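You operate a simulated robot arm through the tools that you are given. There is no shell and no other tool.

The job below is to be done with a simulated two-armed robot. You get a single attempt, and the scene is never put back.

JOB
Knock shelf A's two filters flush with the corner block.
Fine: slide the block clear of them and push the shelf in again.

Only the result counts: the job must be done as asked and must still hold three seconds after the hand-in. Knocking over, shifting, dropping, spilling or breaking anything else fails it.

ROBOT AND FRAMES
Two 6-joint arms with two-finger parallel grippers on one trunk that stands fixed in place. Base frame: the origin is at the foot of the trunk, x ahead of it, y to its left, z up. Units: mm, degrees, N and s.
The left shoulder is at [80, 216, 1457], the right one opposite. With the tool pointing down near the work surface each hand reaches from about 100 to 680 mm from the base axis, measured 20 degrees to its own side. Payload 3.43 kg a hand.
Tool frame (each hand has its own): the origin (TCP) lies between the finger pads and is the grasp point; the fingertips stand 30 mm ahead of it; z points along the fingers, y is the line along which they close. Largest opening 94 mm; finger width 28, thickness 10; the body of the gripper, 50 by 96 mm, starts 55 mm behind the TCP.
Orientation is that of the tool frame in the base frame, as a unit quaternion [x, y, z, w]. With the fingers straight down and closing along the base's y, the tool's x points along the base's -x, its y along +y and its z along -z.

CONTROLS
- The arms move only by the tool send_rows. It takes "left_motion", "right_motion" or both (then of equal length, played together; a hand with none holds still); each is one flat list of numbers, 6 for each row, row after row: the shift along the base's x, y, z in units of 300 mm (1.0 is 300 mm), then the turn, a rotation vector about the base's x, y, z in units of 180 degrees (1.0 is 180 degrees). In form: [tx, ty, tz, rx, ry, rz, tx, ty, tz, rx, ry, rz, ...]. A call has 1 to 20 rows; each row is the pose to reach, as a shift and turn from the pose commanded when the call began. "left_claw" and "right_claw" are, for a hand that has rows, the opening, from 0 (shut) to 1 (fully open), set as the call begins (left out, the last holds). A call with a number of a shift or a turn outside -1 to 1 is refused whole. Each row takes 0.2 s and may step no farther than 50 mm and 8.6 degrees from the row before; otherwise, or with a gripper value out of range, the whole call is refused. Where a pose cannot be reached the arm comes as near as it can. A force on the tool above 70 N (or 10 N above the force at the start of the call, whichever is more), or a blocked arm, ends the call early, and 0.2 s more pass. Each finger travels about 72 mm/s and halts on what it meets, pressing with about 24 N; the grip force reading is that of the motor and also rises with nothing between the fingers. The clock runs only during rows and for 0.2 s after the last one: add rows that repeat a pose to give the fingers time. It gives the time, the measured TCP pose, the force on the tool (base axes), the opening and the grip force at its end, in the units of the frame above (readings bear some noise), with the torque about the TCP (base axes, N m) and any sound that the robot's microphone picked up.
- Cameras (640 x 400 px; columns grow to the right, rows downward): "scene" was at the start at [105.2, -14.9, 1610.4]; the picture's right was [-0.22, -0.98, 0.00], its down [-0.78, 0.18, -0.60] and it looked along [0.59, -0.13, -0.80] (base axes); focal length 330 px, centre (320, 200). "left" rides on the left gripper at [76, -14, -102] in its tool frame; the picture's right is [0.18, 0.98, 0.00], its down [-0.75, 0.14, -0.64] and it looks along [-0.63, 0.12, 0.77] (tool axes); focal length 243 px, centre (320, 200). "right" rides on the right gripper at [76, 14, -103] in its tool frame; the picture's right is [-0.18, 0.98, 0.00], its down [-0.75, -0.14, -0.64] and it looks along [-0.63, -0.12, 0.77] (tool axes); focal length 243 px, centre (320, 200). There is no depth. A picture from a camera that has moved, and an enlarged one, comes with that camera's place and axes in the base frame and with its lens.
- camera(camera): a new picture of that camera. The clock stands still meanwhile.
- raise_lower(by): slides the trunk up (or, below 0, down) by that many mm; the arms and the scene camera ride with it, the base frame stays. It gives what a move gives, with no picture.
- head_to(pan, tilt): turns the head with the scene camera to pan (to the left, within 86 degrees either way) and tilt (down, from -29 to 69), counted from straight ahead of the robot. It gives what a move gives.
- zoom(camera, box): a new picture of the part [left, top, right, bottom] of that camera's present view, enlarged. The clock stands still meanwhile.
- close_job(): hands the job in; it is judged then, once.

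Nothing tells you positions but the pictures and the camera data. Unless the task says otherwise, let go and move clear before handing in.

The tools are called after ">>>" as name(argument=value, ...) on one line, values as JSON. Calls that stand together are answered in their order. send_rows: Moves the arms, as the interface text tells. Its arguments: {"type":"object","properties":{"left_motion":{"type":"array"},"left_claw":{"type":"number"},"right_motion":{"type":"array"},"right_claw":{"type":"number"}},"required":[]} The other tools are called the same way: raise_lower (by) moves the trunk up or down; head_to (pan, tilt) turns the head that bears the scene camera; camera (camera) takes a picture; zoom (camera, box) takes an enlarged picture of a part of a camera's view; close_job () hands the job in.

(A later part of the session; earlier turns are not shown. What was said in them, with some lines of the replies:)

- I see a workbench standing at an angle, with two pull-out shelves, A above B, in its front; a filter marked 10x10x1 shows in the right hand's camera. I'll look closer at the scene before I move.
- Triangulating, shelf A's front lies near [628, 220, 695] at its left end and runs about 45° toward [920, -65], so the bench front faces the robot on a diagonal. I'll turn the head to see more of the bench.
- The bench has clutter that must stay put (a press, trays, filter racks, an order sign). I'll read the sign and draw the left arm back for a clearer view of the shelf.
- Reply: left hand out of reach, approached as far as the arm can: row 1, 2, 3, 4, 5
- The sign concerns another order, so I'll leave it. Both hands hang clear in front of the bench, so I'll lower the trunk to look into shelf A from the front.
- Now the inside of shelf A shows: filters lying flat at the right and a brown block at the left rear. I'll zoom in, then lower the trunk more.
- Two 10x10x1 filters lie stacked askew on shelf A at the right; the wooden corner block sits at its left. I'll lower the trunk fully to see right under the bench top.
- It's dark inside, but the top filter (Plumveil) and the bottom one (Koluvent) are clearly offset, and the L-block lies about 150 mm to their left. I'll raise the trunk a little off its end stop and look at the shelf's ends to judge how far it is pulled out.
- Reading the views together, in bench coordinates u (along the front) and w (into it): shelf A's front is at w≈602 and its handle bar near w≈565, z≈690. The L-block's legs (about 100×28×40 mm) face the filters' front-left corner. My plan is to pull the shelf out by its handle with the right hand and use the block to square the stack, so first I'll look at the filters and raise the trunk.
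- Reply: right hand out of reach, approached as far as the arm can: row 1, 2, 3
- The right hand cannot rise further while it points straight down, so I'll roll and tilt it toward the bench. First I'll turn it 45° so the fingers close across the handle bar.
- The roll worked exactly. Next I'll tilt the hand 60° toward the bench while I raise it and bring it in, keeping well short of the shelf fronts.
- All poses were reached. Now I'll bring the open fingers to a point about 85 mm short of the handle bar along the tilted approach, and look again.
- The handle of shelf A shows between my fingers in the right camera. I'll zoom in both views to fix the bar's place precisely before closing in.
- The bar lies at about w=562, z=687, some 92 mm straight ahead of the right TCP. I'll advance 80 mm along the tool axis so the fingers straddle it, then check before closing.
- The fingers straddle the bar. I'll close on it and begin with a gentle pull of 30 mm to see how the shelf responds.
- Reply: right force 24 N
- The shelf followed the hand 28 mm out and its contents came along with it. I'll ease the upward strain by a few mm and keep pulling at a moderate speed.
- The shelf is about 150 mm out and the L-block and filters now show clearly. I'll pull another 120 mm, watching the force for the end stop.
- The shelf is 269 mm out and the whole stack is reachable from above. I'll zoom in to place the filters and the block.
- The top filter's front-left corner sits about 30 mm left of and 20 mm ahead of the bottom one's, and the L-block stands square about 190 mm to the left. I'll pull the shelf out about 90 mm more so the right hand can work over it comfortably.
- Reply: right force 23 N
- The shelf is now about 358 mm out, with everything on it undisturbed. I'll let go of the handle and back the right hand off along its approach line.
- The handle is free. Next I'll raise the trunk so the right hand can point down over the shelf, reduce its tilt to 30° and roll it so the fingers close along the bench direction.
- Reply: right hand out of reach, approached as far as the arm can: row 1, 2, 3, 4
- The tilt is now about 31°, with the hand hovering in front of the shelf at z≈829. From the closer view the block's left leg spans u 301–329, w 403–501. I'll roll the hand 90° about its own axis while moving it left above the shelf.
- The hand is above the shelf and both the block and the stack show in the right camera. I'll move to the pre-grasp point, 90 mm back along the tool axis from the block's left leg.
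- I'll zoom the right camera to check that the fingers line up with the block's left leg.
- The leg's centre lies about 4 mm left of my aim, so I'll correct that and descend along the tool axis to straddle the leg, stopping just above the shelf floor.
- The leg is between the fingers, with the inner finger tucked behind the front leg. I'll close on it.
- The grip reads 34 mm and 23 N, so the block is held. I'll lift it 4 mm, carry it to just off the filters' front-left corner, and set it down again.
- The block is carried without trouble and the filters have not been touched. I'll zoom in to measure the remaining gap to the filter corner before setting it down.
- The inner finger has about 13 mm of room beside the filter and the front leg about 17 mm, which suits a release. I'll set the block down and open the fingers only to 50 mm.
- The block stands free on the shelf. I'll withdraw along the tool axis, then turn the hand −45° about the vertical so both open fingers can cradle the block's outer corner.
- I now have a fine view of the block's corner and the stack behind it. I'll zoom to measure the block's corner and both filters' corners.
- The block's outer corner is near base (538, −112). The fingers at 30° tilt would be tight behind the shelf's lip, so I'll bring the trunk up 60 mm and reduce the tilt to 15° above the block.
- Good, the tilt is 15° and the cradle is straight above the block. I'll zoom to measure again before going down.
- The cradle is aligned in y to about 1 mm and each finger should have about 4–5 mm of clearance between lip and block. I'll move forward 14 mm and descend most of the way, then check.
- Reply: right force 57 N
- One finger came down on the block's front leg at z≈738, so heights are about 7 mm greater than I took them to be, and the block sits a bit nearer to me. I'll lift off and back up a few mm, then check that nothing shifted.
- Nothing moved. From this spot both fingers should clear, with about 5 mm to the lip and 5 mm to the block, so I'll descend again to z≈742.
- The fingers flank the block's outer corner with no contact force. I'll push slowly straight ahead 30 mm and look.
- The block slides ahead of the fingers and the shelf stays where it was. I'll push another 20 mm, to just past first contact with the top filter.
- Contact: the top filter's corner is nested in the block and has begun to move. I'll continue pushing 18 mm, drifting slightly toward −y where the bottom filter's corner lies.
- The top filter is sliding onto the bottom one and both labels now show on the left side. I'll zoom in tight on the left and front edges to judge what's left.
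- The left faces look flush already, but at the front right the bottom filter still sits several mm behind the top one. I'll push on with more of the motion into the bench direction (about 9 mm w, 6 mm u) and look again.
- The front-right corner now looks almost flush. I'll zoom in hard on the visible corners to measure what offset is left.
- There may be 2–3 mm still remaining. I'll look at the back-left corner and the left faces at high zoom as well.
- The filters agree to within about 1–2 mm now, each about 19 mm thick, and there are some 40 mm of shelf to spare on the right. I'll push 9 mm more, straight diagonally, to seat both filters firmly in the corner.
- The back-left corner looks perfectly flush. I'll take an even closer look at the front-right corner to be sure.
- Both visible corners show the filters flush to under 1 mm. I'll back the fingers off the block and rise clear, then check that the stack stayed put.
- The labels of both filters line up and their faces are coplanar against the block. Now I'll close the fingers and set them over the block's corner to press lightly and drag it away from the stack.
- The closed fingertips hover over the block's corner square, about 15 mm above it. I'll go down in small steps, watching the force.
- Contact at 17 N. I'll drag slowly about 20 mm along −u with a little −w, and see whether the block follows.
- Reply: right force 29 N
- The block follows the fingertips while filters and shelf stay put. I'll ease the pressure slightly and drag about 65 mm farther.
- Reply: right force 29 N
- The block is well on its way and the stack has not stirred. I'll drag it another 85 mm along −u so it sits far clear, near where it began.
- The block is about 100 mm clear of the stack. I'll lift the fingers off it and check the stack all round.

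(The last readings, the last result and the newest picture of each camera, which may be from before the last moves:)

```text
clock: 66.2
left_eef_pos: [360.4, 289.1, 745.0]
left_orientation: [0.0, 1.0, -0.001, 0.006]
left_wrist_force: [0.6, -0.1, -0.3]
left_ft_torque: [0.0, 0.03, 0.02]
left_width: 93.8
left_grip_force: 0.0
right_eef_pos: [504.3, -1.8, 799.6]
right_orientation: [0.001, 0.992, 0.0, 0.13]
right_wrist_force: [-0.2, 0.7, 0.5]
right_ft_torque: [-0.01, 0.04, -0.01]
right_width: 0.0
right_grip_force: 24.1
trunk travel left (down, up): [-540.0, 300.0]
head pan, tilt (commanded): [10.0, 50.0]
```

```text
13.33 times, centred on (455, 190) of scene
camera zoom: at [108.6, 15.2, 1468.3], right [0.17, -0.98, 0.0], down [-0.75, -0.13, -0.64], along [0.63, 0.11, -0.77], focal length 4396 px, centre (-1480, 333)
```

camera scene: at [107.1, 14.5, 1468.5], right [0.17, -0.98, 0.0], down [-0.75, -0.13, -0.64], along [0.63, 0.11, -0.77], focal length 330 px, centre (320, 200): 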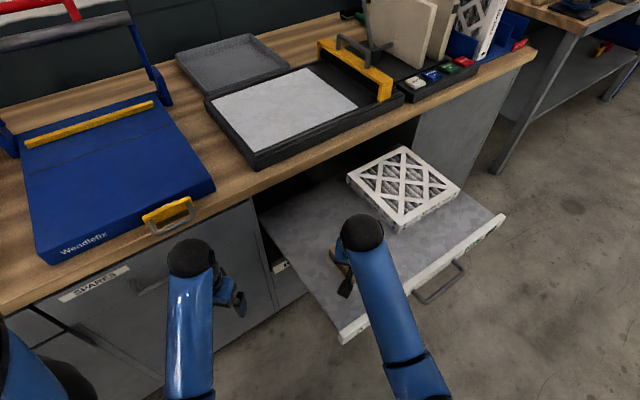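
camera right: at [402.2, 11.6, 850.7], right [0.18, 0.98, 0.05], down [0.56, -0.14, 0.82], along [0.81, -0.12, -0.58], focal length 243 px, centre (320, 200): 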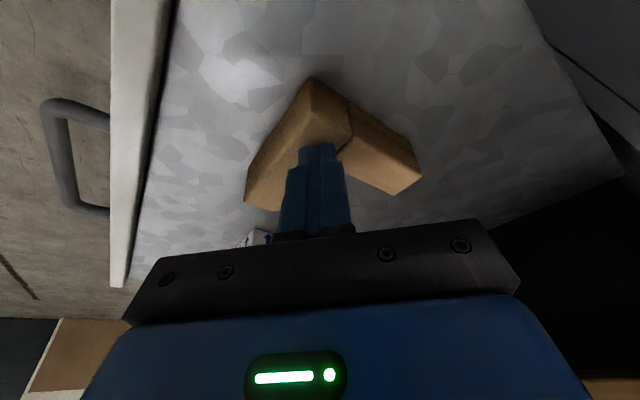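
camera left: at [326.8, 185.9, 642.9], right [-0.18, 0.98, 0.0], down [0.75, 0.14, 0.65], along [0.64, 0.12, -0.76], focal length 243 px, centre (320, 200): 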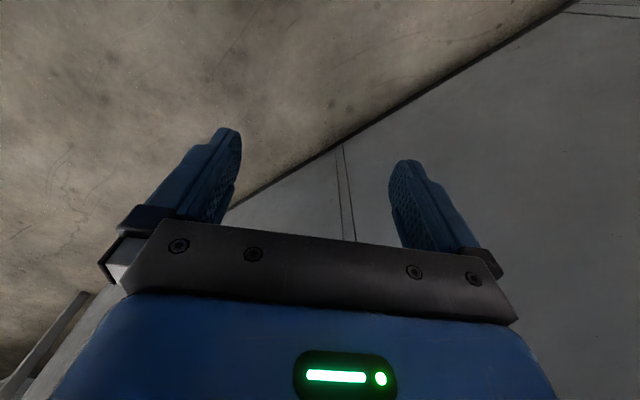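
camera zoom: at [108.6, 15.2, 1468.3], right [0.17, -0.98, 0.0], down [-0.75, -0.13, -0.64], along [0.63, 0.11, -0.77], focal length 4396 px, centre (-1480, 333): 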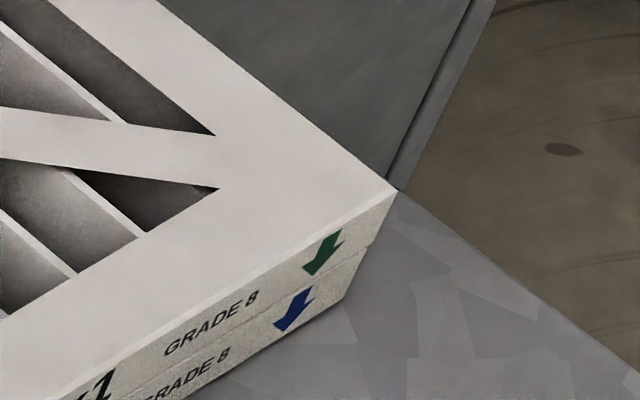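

The stack is square at every visible corner: front-left, front-right and back-left. Now I'll swing the right hand clear in front of the shelf, turning it back to the handle-gripping orientation on the way.

>>> send_rows(right_motion=[-0.0153, -0.099, 0, 0.03401, -0.00578, -0.0182, -0.0307, -0.198, 0, 0.06802, -0.01156, -0.0364, -0.046, -0.297, 0, 0.10203, -0.01734, -0.0546, -0.0613, -0.396, 0, 0.13604, -0.02312, -0.0728, -0.0767, -0.495, 0, 0.17005, -0.0289, -0.091, -0.092, -0.594, 0, 0.20406, -0.03468, -0.1092, -0.1073, -0.693, 0, 0.23807, -0.04046, -0.1274, -0.1227, -0.792, 0, 0.27208, -0.04624, -0.1456, -0.138, -0.891, 0, 0.30609, -0.05202, -0.1638, -0.1533, -0.99, 0, 0.3401, -0.0578, -0.182], right_claw=0.35)

>>> camera(camera="scene")

>>> camera(camera="right")

```text
clock: 68.4
left_eef_pos: [360.0, 289.6, 745.3]
left_orientation: [0.0, 1.0, 0.001, 0.005]
left_wrist_force: [-0.3, -0.4, 0.3]
left_ft_torque: [0.0, -0.02, -0.01]
left_width: 94.1
left_grip_force: 0.1
right_eef_pos: [457.2, -301.4, 800.5]
right_orientation: [0.331, 0.799, 0.463, 0.191]
right_wrist_force: [0.4, -0.4, -0.5]
right_ft_torque: [-0.01, 0.0, 0.01]
right_width: 32.6
right_grip_force: 0.0
trunk travel left (down, up): [-540.0, 300.0]
head pan, tilt (commanded): [10.0, 50.0]
```

```text
taken
camera scene: at [108.6, 14.1, 1468.3], right [0.17, -0.98, 0.0], down [-0.75, -0.13, -0.64], along [0.63, 0.11, -0.77], focal length 330 px, centre (320, 200)
```

scene: 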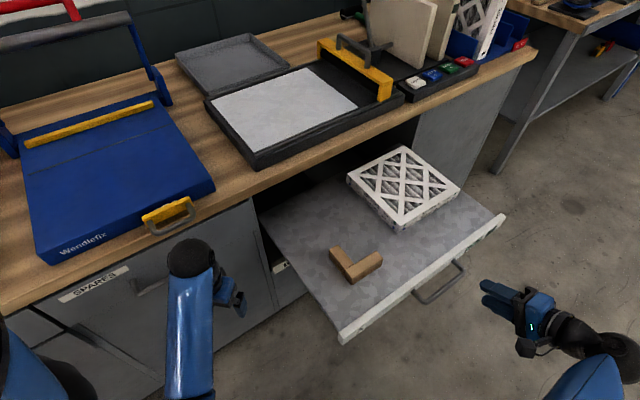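

```text
taken
camera right: at [344.9, -305.7, 863.6], right [0.48, 0.21, 0.85], down [0.09, -0.98, 0.2], along [0.87, -0.02, -0.48], focal length 243 px, centre (320, 200)
```

right: 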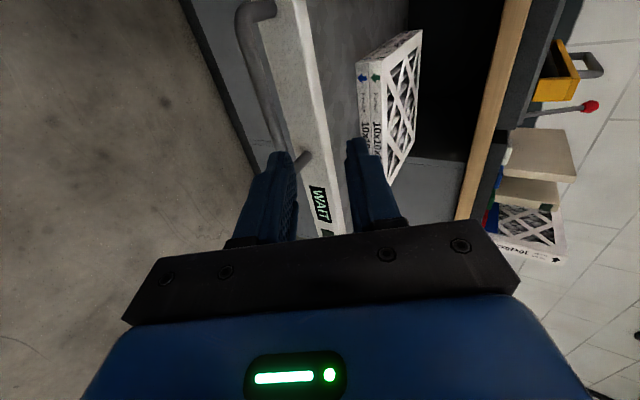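

The shelf holds the squared stack and the block well apart, and the hand is back in its handle-gripping pose in front. I'll lower the trunk to the height that worked before and raise the hand to the pre-grip point.

>>> raise_lower(by=-280)

>>> send_rows(right_motion=[0, 0, 0.15, 0, 0, 0, 0, 0, 0.3, 0, 0, 0, 0, 0, 0.45, 0, 0, 0, 0, 0, 0.6, 0, 0, 0, 0.003, 0.007, 0.726, 0, 0, 0])

>>> camera(camera="right")

>>> camera(camera="scene")

```text
clock: 71.2
left_eef_pos: [359.9, 290.0, 464.9]
left_orientation: [0.0, 1.0, 0.001, 0.007]
left_wrist_force: [0.1, -0.8, -0.3]
left_ft_torque: [0.0, -0.01, -0.01]
left_width: 94.1
left_grip_force: 0.0
right_eef_pos: [457.9, -300.5, 519.5]
right_orientation: [0.332, 0.8, 0.461, 0.191]
right_wrist_force: [-0.2, -0.5, -0.2]
right_ft_torque: [0.02, -0.01, -0.02]
right_width: 33.1
right_grip_force: 0.0
trunk travel left (down, up): [-260.0, 580.0]
head pan, tilt (commanded): [10.0, 50.0]
```

```text
clock: 72.4
left_eef_pos: [361.1, 289.6, 465.1]
left_orientation: [-0.001, 1.0, 0.0, 0.007]
left_wrist_force: [0.2, 0.8, -1.1]
left_ft_torque: [0.02, 0.0, 0.04]
left_width: 94.3
left_grip_force: 0.0
right_eef_pos: [456.8, -298.0, 736.3]
right_orientation: [0.331, 0.8, 0.462, 0.191]
right_wrist_force: [-0.3, -0.6, 0.4]
right_ft_torque: [0.03, -0.02, 0.01]
right_width: 32.5
right_grip_force: 0.0
trunk travel left (down, up): [-260.0, 580.0]
head pan, tilt (commanded): [10.0, 50.0]
```

```text
taken
camera right: at [344.4, -301.9, 798.9], right [0.48, 0.22, 0.85], down [0.09, -0.98, 0.2], along [0.87, -0.02, -0.49], focal length 243 px, centre (320, 200)
```

right: 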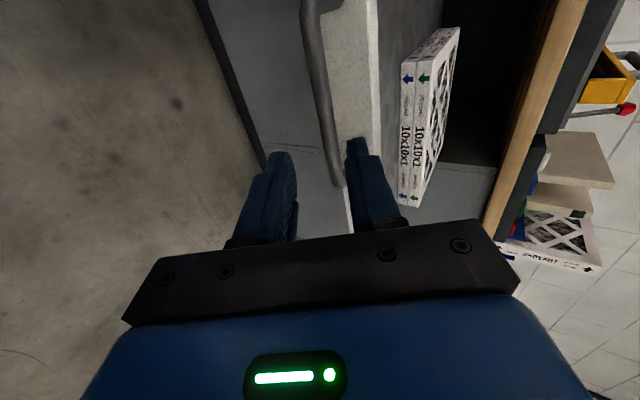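

```text
taken
camera scene: at [108.4, 15.0, 1188.3], right [0.17, -0.98, 0.0], down [-0.75, -0.13, -0.64], along [0.63, 0.11, -0.77], focal length 330 px, centre (320, 200)
```

scene: 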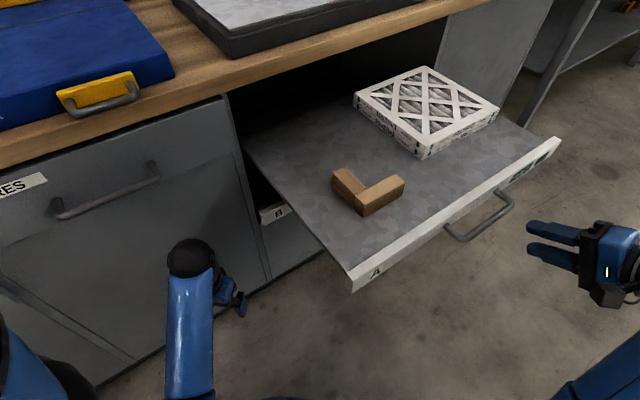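

The view matches the earlier pre-grip one, so I'll advance by the known offset and check the bar is between the fingers.

>>> send_rows(right_motion=[0.063, 0.061, -0.047, 0, 0, 0, 0.126, 0.122, -0.094, 0, 0, 0, 0.1897, 0.1827, -0.1413, 0, 0, 0, 0.1897, 0.1827, -0.1413, 0, 0, 0])

>>> zoom(camera="right", box=[220, 0, 460, 220])

>>> zoom(camera="scene", box=[400, 150, 600, 300])

```text
clock: 73.4
left_eef_pos: [360.9, 289.4, 464.9]
left_orientation: [-0.001, 1.0, -0.001, 0.007]
left_wrist_force: [0.0, 0.0, -0.2]
left_ft_torque: [-0.01, -0.02, 0.03]
left_width: 94.1
left_grip_force: 0.0
right_eef_pos: [517.1, -244.7, 694.3]
right_orientation: [0.332, 0.8, 0.463, 0.191]
right_wrist_force: [0.0, -0.4, -0.7]
right_ft_torque: [-0.01, 0.0, -0.01]
right_width: 32.8
right_grip_force: 0.0
trunk travel left (down, up): [-260.0, 580.0]
head pan, tilt (commanded): [10.0, 50.0]
```

```text
1.82 times, centred on (340, 110) of right
camera zoom: at [403.8, -248.4, 758.0], right [0.48, 0.22, 0.85], down [0.09, -0.98, 0.2], along [0.87, -0.02, -0.49], focal length 441 px, centre (284, 364)
```

zoom: 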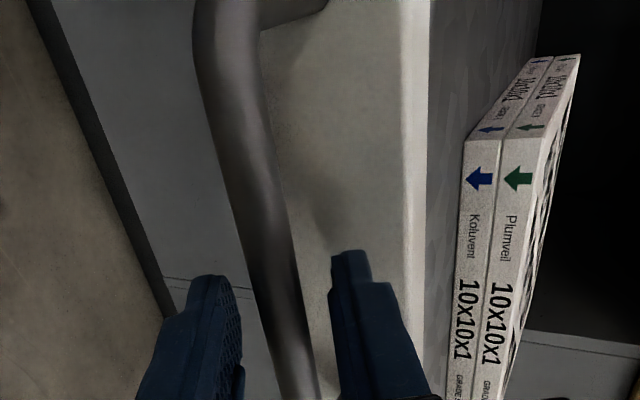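

```text
2.67 times, centred on (500, 225) of scene
camera zoom: at [108.2, 14.8, 1188.4], right [0.17, -0.98, 0.0], down [-0.75, -0.13, -0.64], along [0.63, 0.11, -0.77], focal length 879 px, centre (-160, 133)
```

zoom: 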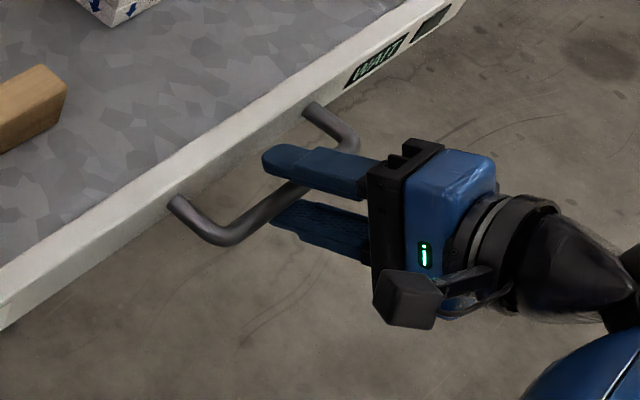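

The bar is between the fingers, and the filters' front faces look coplanar from here too. I'll close on the handle and start pushing the shelf in gently.

>>> send_rows(right_motion=[0, 0, 0, 0, 0, 0, 0, 0, 0, 0, 0, 0, 0, 0, 0, 0, 0, 0], right_claw=0)

>>> send_rows(right_motion=[0.0094, 0.0094, 0, 0, 0, 0, 0.0259, 0.0259, 0, 0, 0, 0, 0.0471, 0.0471, 0, 0, 0, 0, 0.0707, 0.0707, 0, 0, 0, 0, 0.0943, 0.0943, 0, 0, 0, 0, 0.1179, 0.1179, 0, 0, 0, 0, 0.1414, 0.1414, 0, 0, 0, 0, 0.165, 0.165, 0, 0, 0, 0, 0.1886, 0.1886, 0, 0, 0, 0, 0.2121, 0.2121, 0, 0, 0, 0, 0.2357, 0.2357, 0, 0, 0, 0, 0.255, 0.255, 0, 0, 0, 0])

>>> camera(camera="scene")

>>> camera(camera="right")

```text
clock: 74.2
left_eef_pos: [360.2, 289.6, 465.6]
left_orientation: [0.0, 1.0, 0.001, 0.007]
left_wrist_force: [0.9, 0.1, -0.1]
left_ft_torque: [0.01, -0.05, -0.01]
left_width: 94.0
left_grip_force: 0.0
right_eef_pos: [517.1, -244.7, 694.9]
right_orientation: [0.331, 0.8, 0.463, 0.191]
right_wrist_force: [2.9, 0.4, 2.8]
right_ft_torque: [-0.26, -0.31, 0.33]
right_width: 13.6
right_grip_force: 45.0
trunk travel left (down, up): [-260.0, 580.0]
head pan, tilt (commanded): [10.0, 50.0]
```

```text
clock: 76.8
left_eef_pos: [359.8, 289.3, 464.0]
left_orientation: [-0.001, 1.0, 0.0, 0.006]
left_wrist_force: [-0.1, -0.4, 0.2]
left_ft_torque: [0.0, 0.02, 0.04]
left_width: 94.3
left_grip_force: 0.1
right_eef_pos: [593.6, -167.4, 695.1]
right_orientation: [0.332, 0.8, 0.462, 0.191]
right_wrist_force: [4.2, -5.2, -4.5]
right_ft_torque: [-0.84, -0.75, -0.44]
right_width: 13.6
right_grip_force: 45.1
trunk travel left (down, up): [-260.0, 580.0]
head pan, tilt (commanded): [10.0, 50.0]
```

```text
taken
camera scene: at [109.4, 14.4, 1188.1], right [0.17, -0.98, 0.0], down [-0.76, -0.13, -0.64], along [0.63, 0.11, -0.77], focal length 330 px, centre (320, 200)
```

scene: 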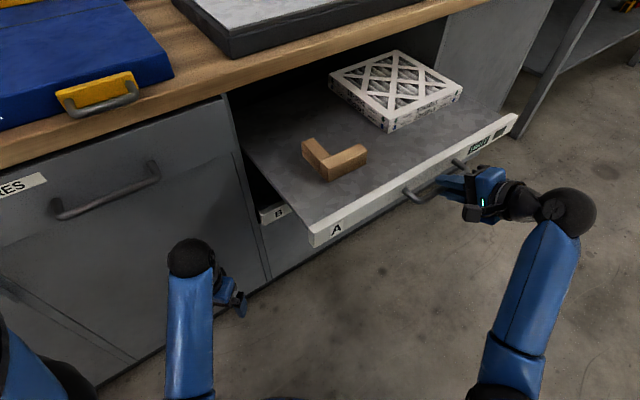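

```text
taken
camera right: at [480.5, -171.7, 758.7], right [0.48, 0.22, 0.85], down [0.09, -0.98, 0.2], along [0.87, -0.02, -0.49], focal length 243 px, centre (320, 200)
```

right: 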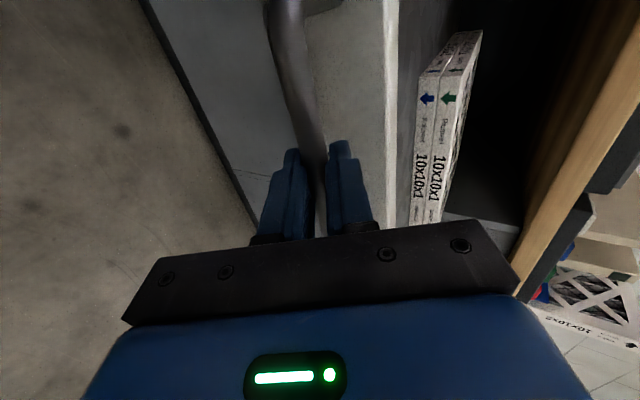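

The shelf slides in smoothly and its contents ride along. I'll push 150 mm more and check again.

>>> send_rows(right_motion=[0.0094, 0.0094, 0, 0, 0, 0, 0.0259, 0.0259, 0, 0, 0, 0, 0.0471, 0.0471, 0, 0, 0, 0, 0.0707, 0.0707, 0, 0, 0, 0, 0.0943, 0.0943, 0, 0, 0, 0, 0.1179, 0.1179, 0, 0, 0, 0, 0.1414, 0.1414, 0, 0, 0, 0, 0.165, 0.165, 0, 0, 0, 0, 0.1886, 0.1886, 0, 0, 0, 0, 0.2121, 0.2121, 0, 0, 0, 0, 0.2357, 0.2357, 0, 0, 0, 0, 0.2593, 0.2593, 0, 0, 0, 0, 0.2828, 0.2828, 0, 0, 0, 0, 0.3064, 0.3064, 0, 0, 0, 0, 0.33, 0.33, 0, 0, 0, 0, 0.3536, 0.3536, 0, 0, 0, 0])

>>> camera(camera="scene")

>>> camera(camera="right")

```text
clock: 80.2
left_eef_pos: [361.1, 288.4, 465.4]
left_orientation: [0.0, 1.0, 0.0, 0.006]
left_wrist_force: [0.4, -0.5, 0.0]
left_ft_torque: [0.0, 0.01, 0.0]
left_width: 93.8
left_grip_force: 0.1
right_eef_pos: [697.3, -61.8, 694.4]
right_orientation: [0.332, 0.8, 0.462, 0.191]
right_wrist_force: [8.9, -11.6, -0.4]
right_ft_torque: [-0.57, -0.43, 0.35]
right_width: 13.4
right_grip_force: 44.8
trunk travel left (down, up): [-260.0, 580.0]
head pan, tilt (commanded): [10.0, 50.0]
```

```text
taken
camera scene: at [109.7, 14.0, 1188.2], right [0.17, -0.98, 0.0], down [-0.76, -0.13, -0.64], along [0.63, 0.11, -0.77], focal length 330 px, centre (320, 200)
```

scene: 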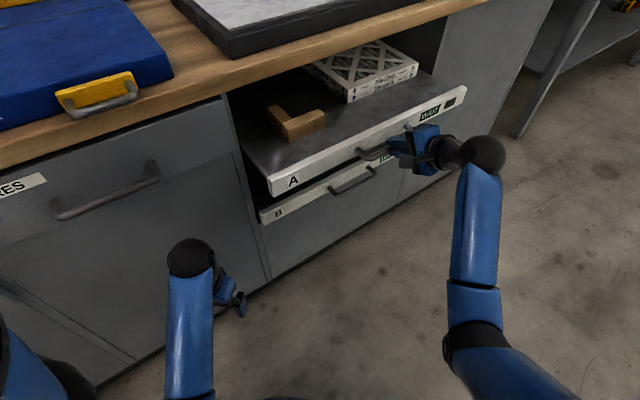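

```text
taken
camera right: at [585.5, -66.4, 758.6], right [0.48, 0.22, 0.85], down [0.09, -0.98, 0.2], along [0.87, -0.02, -0.49], focal length 243 px, centre (320, 200)
```

right: 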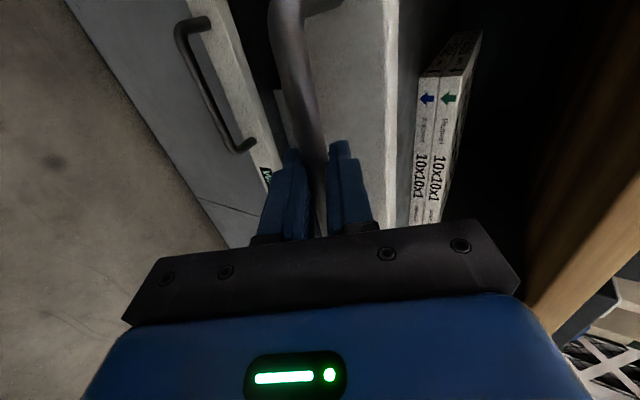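

About 100 mm remain. I'll push 85 mm, slowing toward the end.

>>> send_rows(right_motion=[0.0094, 0.0094, 0, 0, 0, 0, 0.0259, 0.0259, 0, 0, 0, 0, 0.0471, 0.0471, 0, 0, 0, 0, 0.0707, 0.0707, 0, 0, 0, 0, 0.0943, 0.0943, 0, 0, 0, 0, 0.1179, 0.1179, 0, 0, 0, 0, 0.1414, 0.1414, 0, 0, 0, 0, 0.165, 0.165, 0, 0, 0, 0, 0.1815, 0.1815, 0, 0, 0, 0, 0.1933, 0.1933, 0, 0, 0, 0, 0.2, 0.2, 0, 0, 0, 0])

>>> send_rows(right_motion=[0.0094, 0.0094, 0, 0, 0, 0, 0.0189, 0.0189, 0, 0, 0, 0, 0.0283, 0.0283, 0, 0, 0, 0, 0.0354, 0.0354, 0, 0, 0, 0])

>>> camera(camera="scene")

```text
clock: 82.6
left_eef_pos: [360.2, 288.5, 464.8]
left_orientation: [0.0, 1.0, 0.0, 0.006]
left_wrist_force: [-0.7, 0.4, -0.2]
left_ft_torque: [0.02, 0.01, -0.06]
left_width: 93.9
left_grip_force: 0.0
right_eef_pos: [757.5, -2.3, 694.6]
right_orientation: [0.331, 0.8, 0.463, 0.192]
right_wrist_force: [4.7, -6.4, 0.2]
right_ft_torque: [-0.15, -0.07, 1.04]
right_width: 13.7
right_grip_force: 45.3
trunk travel left (down, up): [-260.0, 580.0]
head pan, tilt (commanded): [10.0, 50.0]
```

```text
clock: 83.6
left_eef_pos: [360.6, 288.7, 465.1]
left_orientation: [0.0, 1.0, 0.0, 0.007]
left_wrist_force: [0.2, 0.0, 0.5]
left_ft_torque: [0.0, -0.01, 0.01]
left_width: 94.0
left_grip_force: 0.0
right_eef_pos: [768.4, 8.3, 695.7]
right_orientation: [0.332, 0.799, 0.463, 0.192]
right_wrist_force: [3.7, -7.2, -1.1]
right_ft_torque: [-0.3, -0.25, 0.69]
right_width: 13.8
right_grip_force: 44.9
trunk travel left (down, up): [-260.0, 580.0]
head pan, tilt (commanded): [10.0, 50.0]
```

```text
taken
camera scene: at [109.1, 14.3, 1188.3], right [0.17, -0.98, 0.0], down [-0.75, -0.13, -0.64], along [0.63, 0.11, -0.77], focal length 330 px, centre (320, 200)
```

scene: 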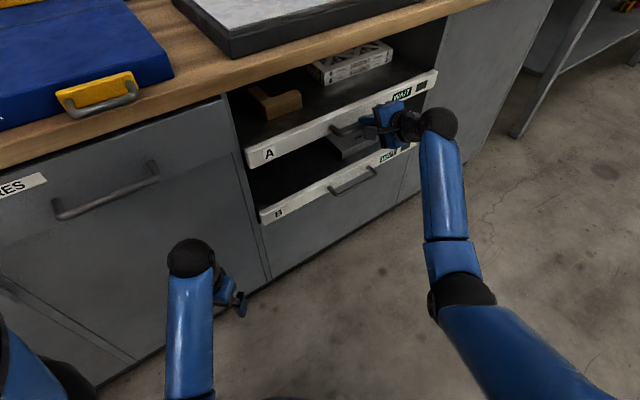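

The hand is back at its starting depth and still meets no end stop. I'll push on a few mm at a time to feel for the stop.

>>> send_rows(right_motion=[0.0071, 0.0071, 0, 0, 0, 0, 0.0141, 0.0141, 0, 0, 0, 0])

>>> send_rows(right_motion=[0.0071, 0.0071, 0, 0, 0, 0, 0.0141, 0.0141, 0, 0, 0, 0])

```text
clock: 84.2
left_eef_pos: [360.5, 288.9, 467.5]
left_orientation: [0.0, 1.0, 0.001, 0.007]
left_wrist_force: [-0.2, -0.4, 0.5]
left_ft_torque: [-0.02, -0.04, -0.01]
left_width: 94.2
left_grip_force: 0.0
right_eef_pos: [770.5, 10.4, 694.4]
right_orientation: [0.333, 0.8, 0.462, 0.19]
right_wrist_force: [-30.0, -24.9, -2.7]
right_ft_torque: [-0.79, -0.35, 0.13]
right_width: 13.7
right_grip_force: 44.7
trunk travel left (down, up): [-260.0, 580.0]
head pan, tilt (commanded): [10.0, 50.0]
```

```text
clock: 84.8
left_eef_pos: [358.2, 290.4, 468.8]
left_orientation: [-0.002, 1.0, 0.002, 0.009]
left_wrist_force: [0.3, -0.5, 0.7]
left_ft_torque: [-0.02, 0.04, 0.02]
left_width: 93.8
left_grip_force: 0.1
right_eef_pos: [771.6, 11.8, 693.5]
right_orientation: [0.333, 0.803, 0.457, 0.188]
right_wrist_force: [-51.8, -42.3, 9.9]
right_ft_torque: [-0.36, 0.13, 1.2]
right_width: 13.7
right_grip_force: 44.5
trunk travel left (down, up): [-260.0, 580.0]
head pan, tilt (commanded): [10.0, 50.0]
stopped in row 2 (right hand): the force on the tool passed its limit at 70 N (the readings are from after the stop); the commanded pose is now the measured one
```

The shelf is hard against its stop. I'll open the fingers and back straight off the handle.

>>> send_rows(right_motion=[0, 0, 0, 0, 0, 0, 0, 0, 0, 0, 0, 0, 0, 0, 0, 0, 0, 0], right_claw=0.35)

>>> zoom(camera="scene", box=[230, 40, 450, 240])

>>> zoom(camera="right", box=[220, 0, 520, 220])

```text
clock: 85.6
left_eef_pos: [359.9, 290.5, 464.1]
left_orientation: [-0.001, 1.0, 0.0, 0.007]
left_wrist_force: [-0.3, -0.4, -0.1]
left_ft_torque: [-0.03, -0.06, 0.01]
left_width: 93.9
left_grip_force: 0.1
right_eef_pos: [774.9, 17.1, 690.2]
right_orientation: [0.333, 0.804, 0.456, 0.186]
right_wrist_force: [0.6, -1.1, 0.0]
right_ft_torque: [-0.02, 0.0, 0.02]
right_width: 32.9
right_grip_force: 0.0
trunk travel left (down, up): [-260.0, 580.0]
head pan, tilt (commanded): [10.0, 50.0]
```

```text
2.00 times, centred on (340, 140) of scene
camera zoom: at [108.5, 15.2, 1188.3], right [0.17, -0.98, 0.0], down [-0.75, -0.13, -0.64], along [0.63, 0.11, -0.77], focal length 659 px, centre (280, 320)
```

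zoom: 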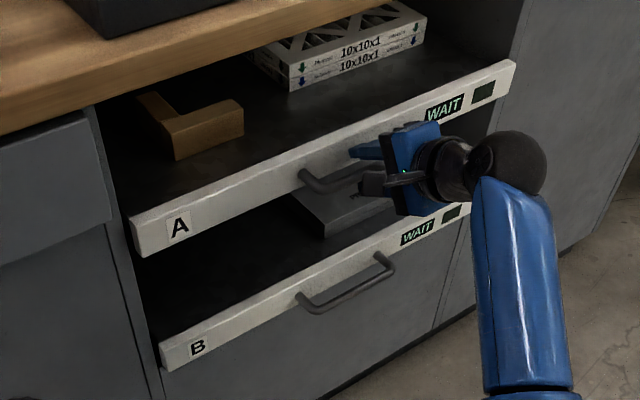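

```text
1.82 times, centred on (370, 110) of right
camera zoom: at [663.5, 12.8, 755.2], right [0.49, 0.22, 0.84], down [0.1, -0.97, 0.2], along [0.87, -0.02, -0.5], focal length 441 px, centre (229, 364)
```

zoom: 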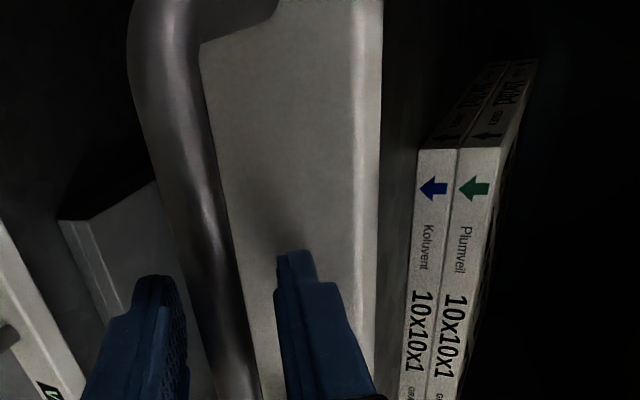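

Released with no residual force. I'll withdraw along the tool axis and then move well clear of the shelf.

>>> send_rows(right_motion=[-0.03, -0.03, 0.0245, 0, 0, 0, -0.0816, -0.0816, 0.0667, 0, 0, 0, -0.1429, -0.1429, 0.1167, 0, 0, 0, -0.2041, -0.2041, 0.1667, 0, 0, 0])

>>> send_rows(right_motion=[-0.08, -0.12, 0, 0, 0, 0, -0.16, -0.24, 0, 0, 0, 0, -0.24, -0.36, 0, 0, 0, 0, -0.32, -0.48, 0, 0, 0, 0])

>>> head_to(pan=10, tilt=30)

>>> camera(camera="scene")

>>> zoom(camera="scene", box=[220, 150, 450, 340])

```text
clock: 86.6
left_eef_pos: [360.5, 293.0, 465.9]
left_orientation: [-0.002, 1.0, 0.0, 0.007]
left_wrist_force: [0.0, -0.3, 0.4]
left_ft_torque: [0.02, 0.01, 0.02]
left_width: 93.8
left_grip_force: 0.1
right_eef_pos: [713.1, -45.2, 738.1]
right_orientation: [0.333, 0.803, 0.457, 0.187]
right_wrist_force: [-0.6, -0.3, -0.6]
right_ft_torque: [0.01, -0.01, 0.01]
right_width: 33.0
right_grip_force: 0.1
trunk travel left (down, up): [-260.0, 580.0]
head pan, tilt (commanded): [10.0, 50.0]
```

```text
clock: 87.6
left_eef_pos: [360.3, 291.0, 466.6]
left_orientation: [-0.002, 1.0, 0.0, 0.006]
left_wrist_force: [-0.3, 0.5, -0.5]
left_ft_torque: [0.0, 0.01, 0.0]
left_width: 94.0
left_grip_force: 0.0
right_eef_pos: [616.6, -188.4, 738.8]
right_orientation: [0.331, 0.803, 0.458, 0.187]
right_wrist_force: [-0.3, 0.3, 0.3]
right_ft_torque: [-0.01, -0.03, 0.03]
right_width: 32.9
right_grip_force: 0.0
trunk travel left (down, up): [-260.0, 580.0]
head pan, tilt (commanded): [10.0, 50.0]
```

```text
clock: 88.5
left_eef_pos: [361.1, 291.5, 465.9]
left_orientation: [-0.002, 1.0, 0.0, 0.007]
left_wrist_force: [-0.4, -0.1, 0.2]
left_ft_torque: [0.0, 0.02, 0.02]
left_width: 93.8
left_grip_force: 0.0
right_eef_pos: [616.8, -187.6, 740.5]
right_orientation: [0.332, 0.804, 0.457, 0.186]
right_wrist_force: [-0.2, 0.0, 0.5]
right_ft_torque: [-0.01, 0.04, 0.0]
right_width: 32.5
right_grip_force: 0.1
trunk travel left (down, up): [-260.0, 580.0]
head pan, tilt (commanded): [10.0, 30.0]
```

```text
taken
camera scene: at [121.7, 17.2, 1217.8], right [0.17, -0.98, 0.0], down [-0.49, -0.09, -0.87], along [0.85, 0.15, -0.5], focal length 330 px, centre (320, 200)
```

scene: 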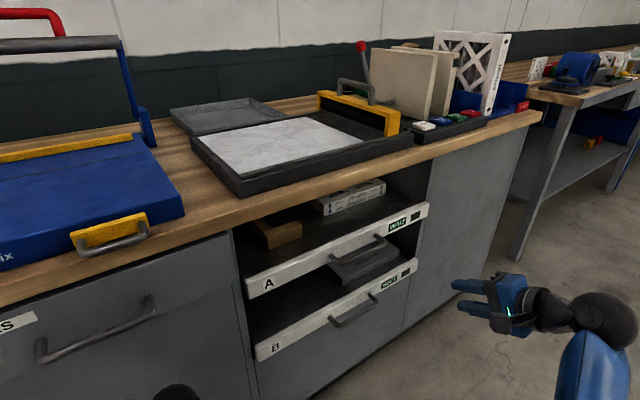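

```text
2.11 times, centred on (335, 245) of scene
camera zoom: at [121.7, 17.2, 1217.8], right [0.17, -0.98, 0.0], down [-0.49, -0.09, -0.87], along [0.85, 0.15, -0.5], focal length 694 px, centre (288, 105)
```

zoom: 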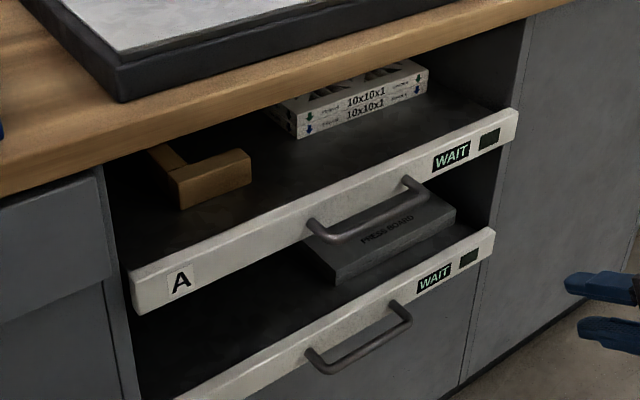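

Shelf A is closed, level with shelf B's front, and the press board on B hasn't moved. I'll zoom in to verify that the stack is still flush and the block is clear.

>>> zoom(camera="scene", box=[305, 170, 395, 226])

>>> zoom(camera="scene", box=[310, 190, 340, 220])

>>> zoom(camera="scene", box=[365, 170, 395, 200])

>>> zoom(camera="scene", box=[390, 190, 450, 290])

```text
7.11 times, centred on (350, 198) of scene
camera zoom: at [121.7, 17.2, 1217.8], right [0.17, -0.98, 0.0], down [-0.49, -0.09, -0.87], along [0.85, 0.15, -0.5], focal length 2344 px, centre (107, 214)
```

zoom: 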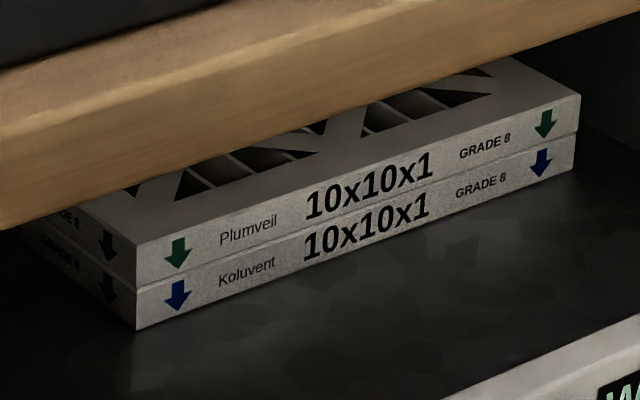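

```text
13.33 times, centred on (325, 205) of scene
camera zoom: at [121.7, 17.2, 1217.8], right [0.17, -0.98, 0.0], down [-0.49, -0.09, -0.87], along [0.85, 0.15, -0.5], focal length 4396 px, centre (253, 133)
```

zoom: 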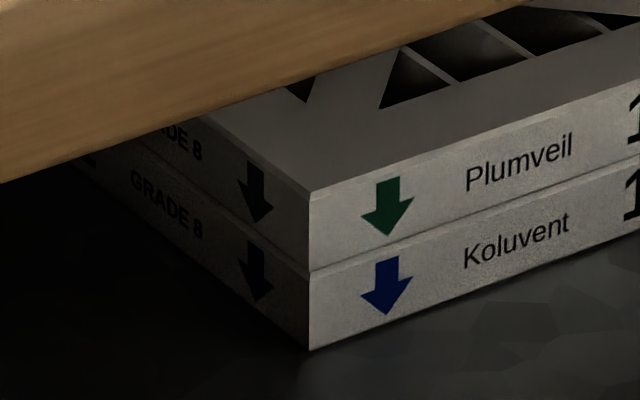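

```text
13.33 times, centred on (380, 185) of scene
camera zoom: at [121.7, 17.2, 1217.8], right [0.17, -0.98, 0.0], down [-0.49, -0.09, -0.87], along [0.85, 0.15, -0.5], focal length 4396 px, centre (-480, 400)
```

zoom: 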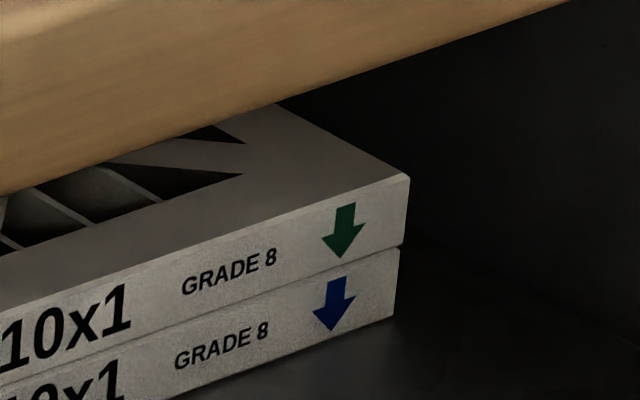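

```text
4.00 times, centred on (420, 240) of scene
camera zoom: at [121.7, 17.2, 1217.8], right [0.17, -0.98, 0.0], down [-0.49, -0.09, -0.87], along [0.85, 0.15, -0.5], focal length 1319 px, centre (-80, 40)
```

zoom: 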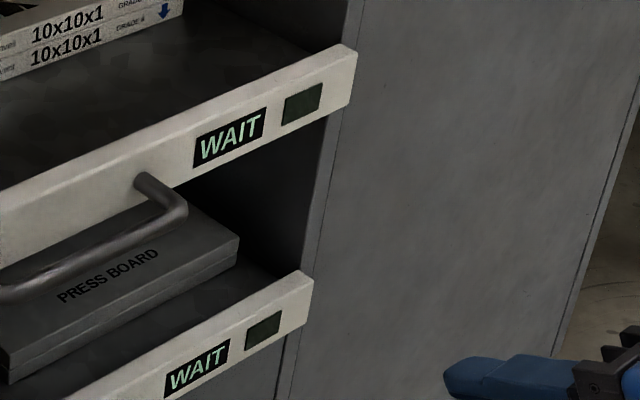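

Shelf A's two filters are squared flush against the corner block, with at most about 0.7 mm between their faces at the corners I can see. The block sits about 100 mm clear of them on the same shelf. The shelf is pushed in to its stop and nothing else on the bench or shelf B looks disturbed. Both hands are clear, so I'm handing in.

>>> close_job()

```text
The job is handed in.
```

I handed the job in; no verdict came back.

- **Filters:** the two filters on shelf A are squared up. I pulled the shelf out and pushed the corner block against their front-left corner until both faces met it. At the corners I could see afterwards, their faces match to within about 0.7 mm. I could not see the back-right corner.
- **Block:** it was dragged off the filters and now stands on shelf A, about 100 mm to their left.
- **Shelf:** shelf A was pushed in until it hit its stop. Its "WAIT" sign still reads the same as before.
- **Surroundings:** in the last pictures nothing else on the bench or shelf B looks moved. Both hands are empty and clear of the bench.

Once, while lowering the hand, a finger came down on the block with about 57 N. I lifted off and checked, and nothing had shifted.
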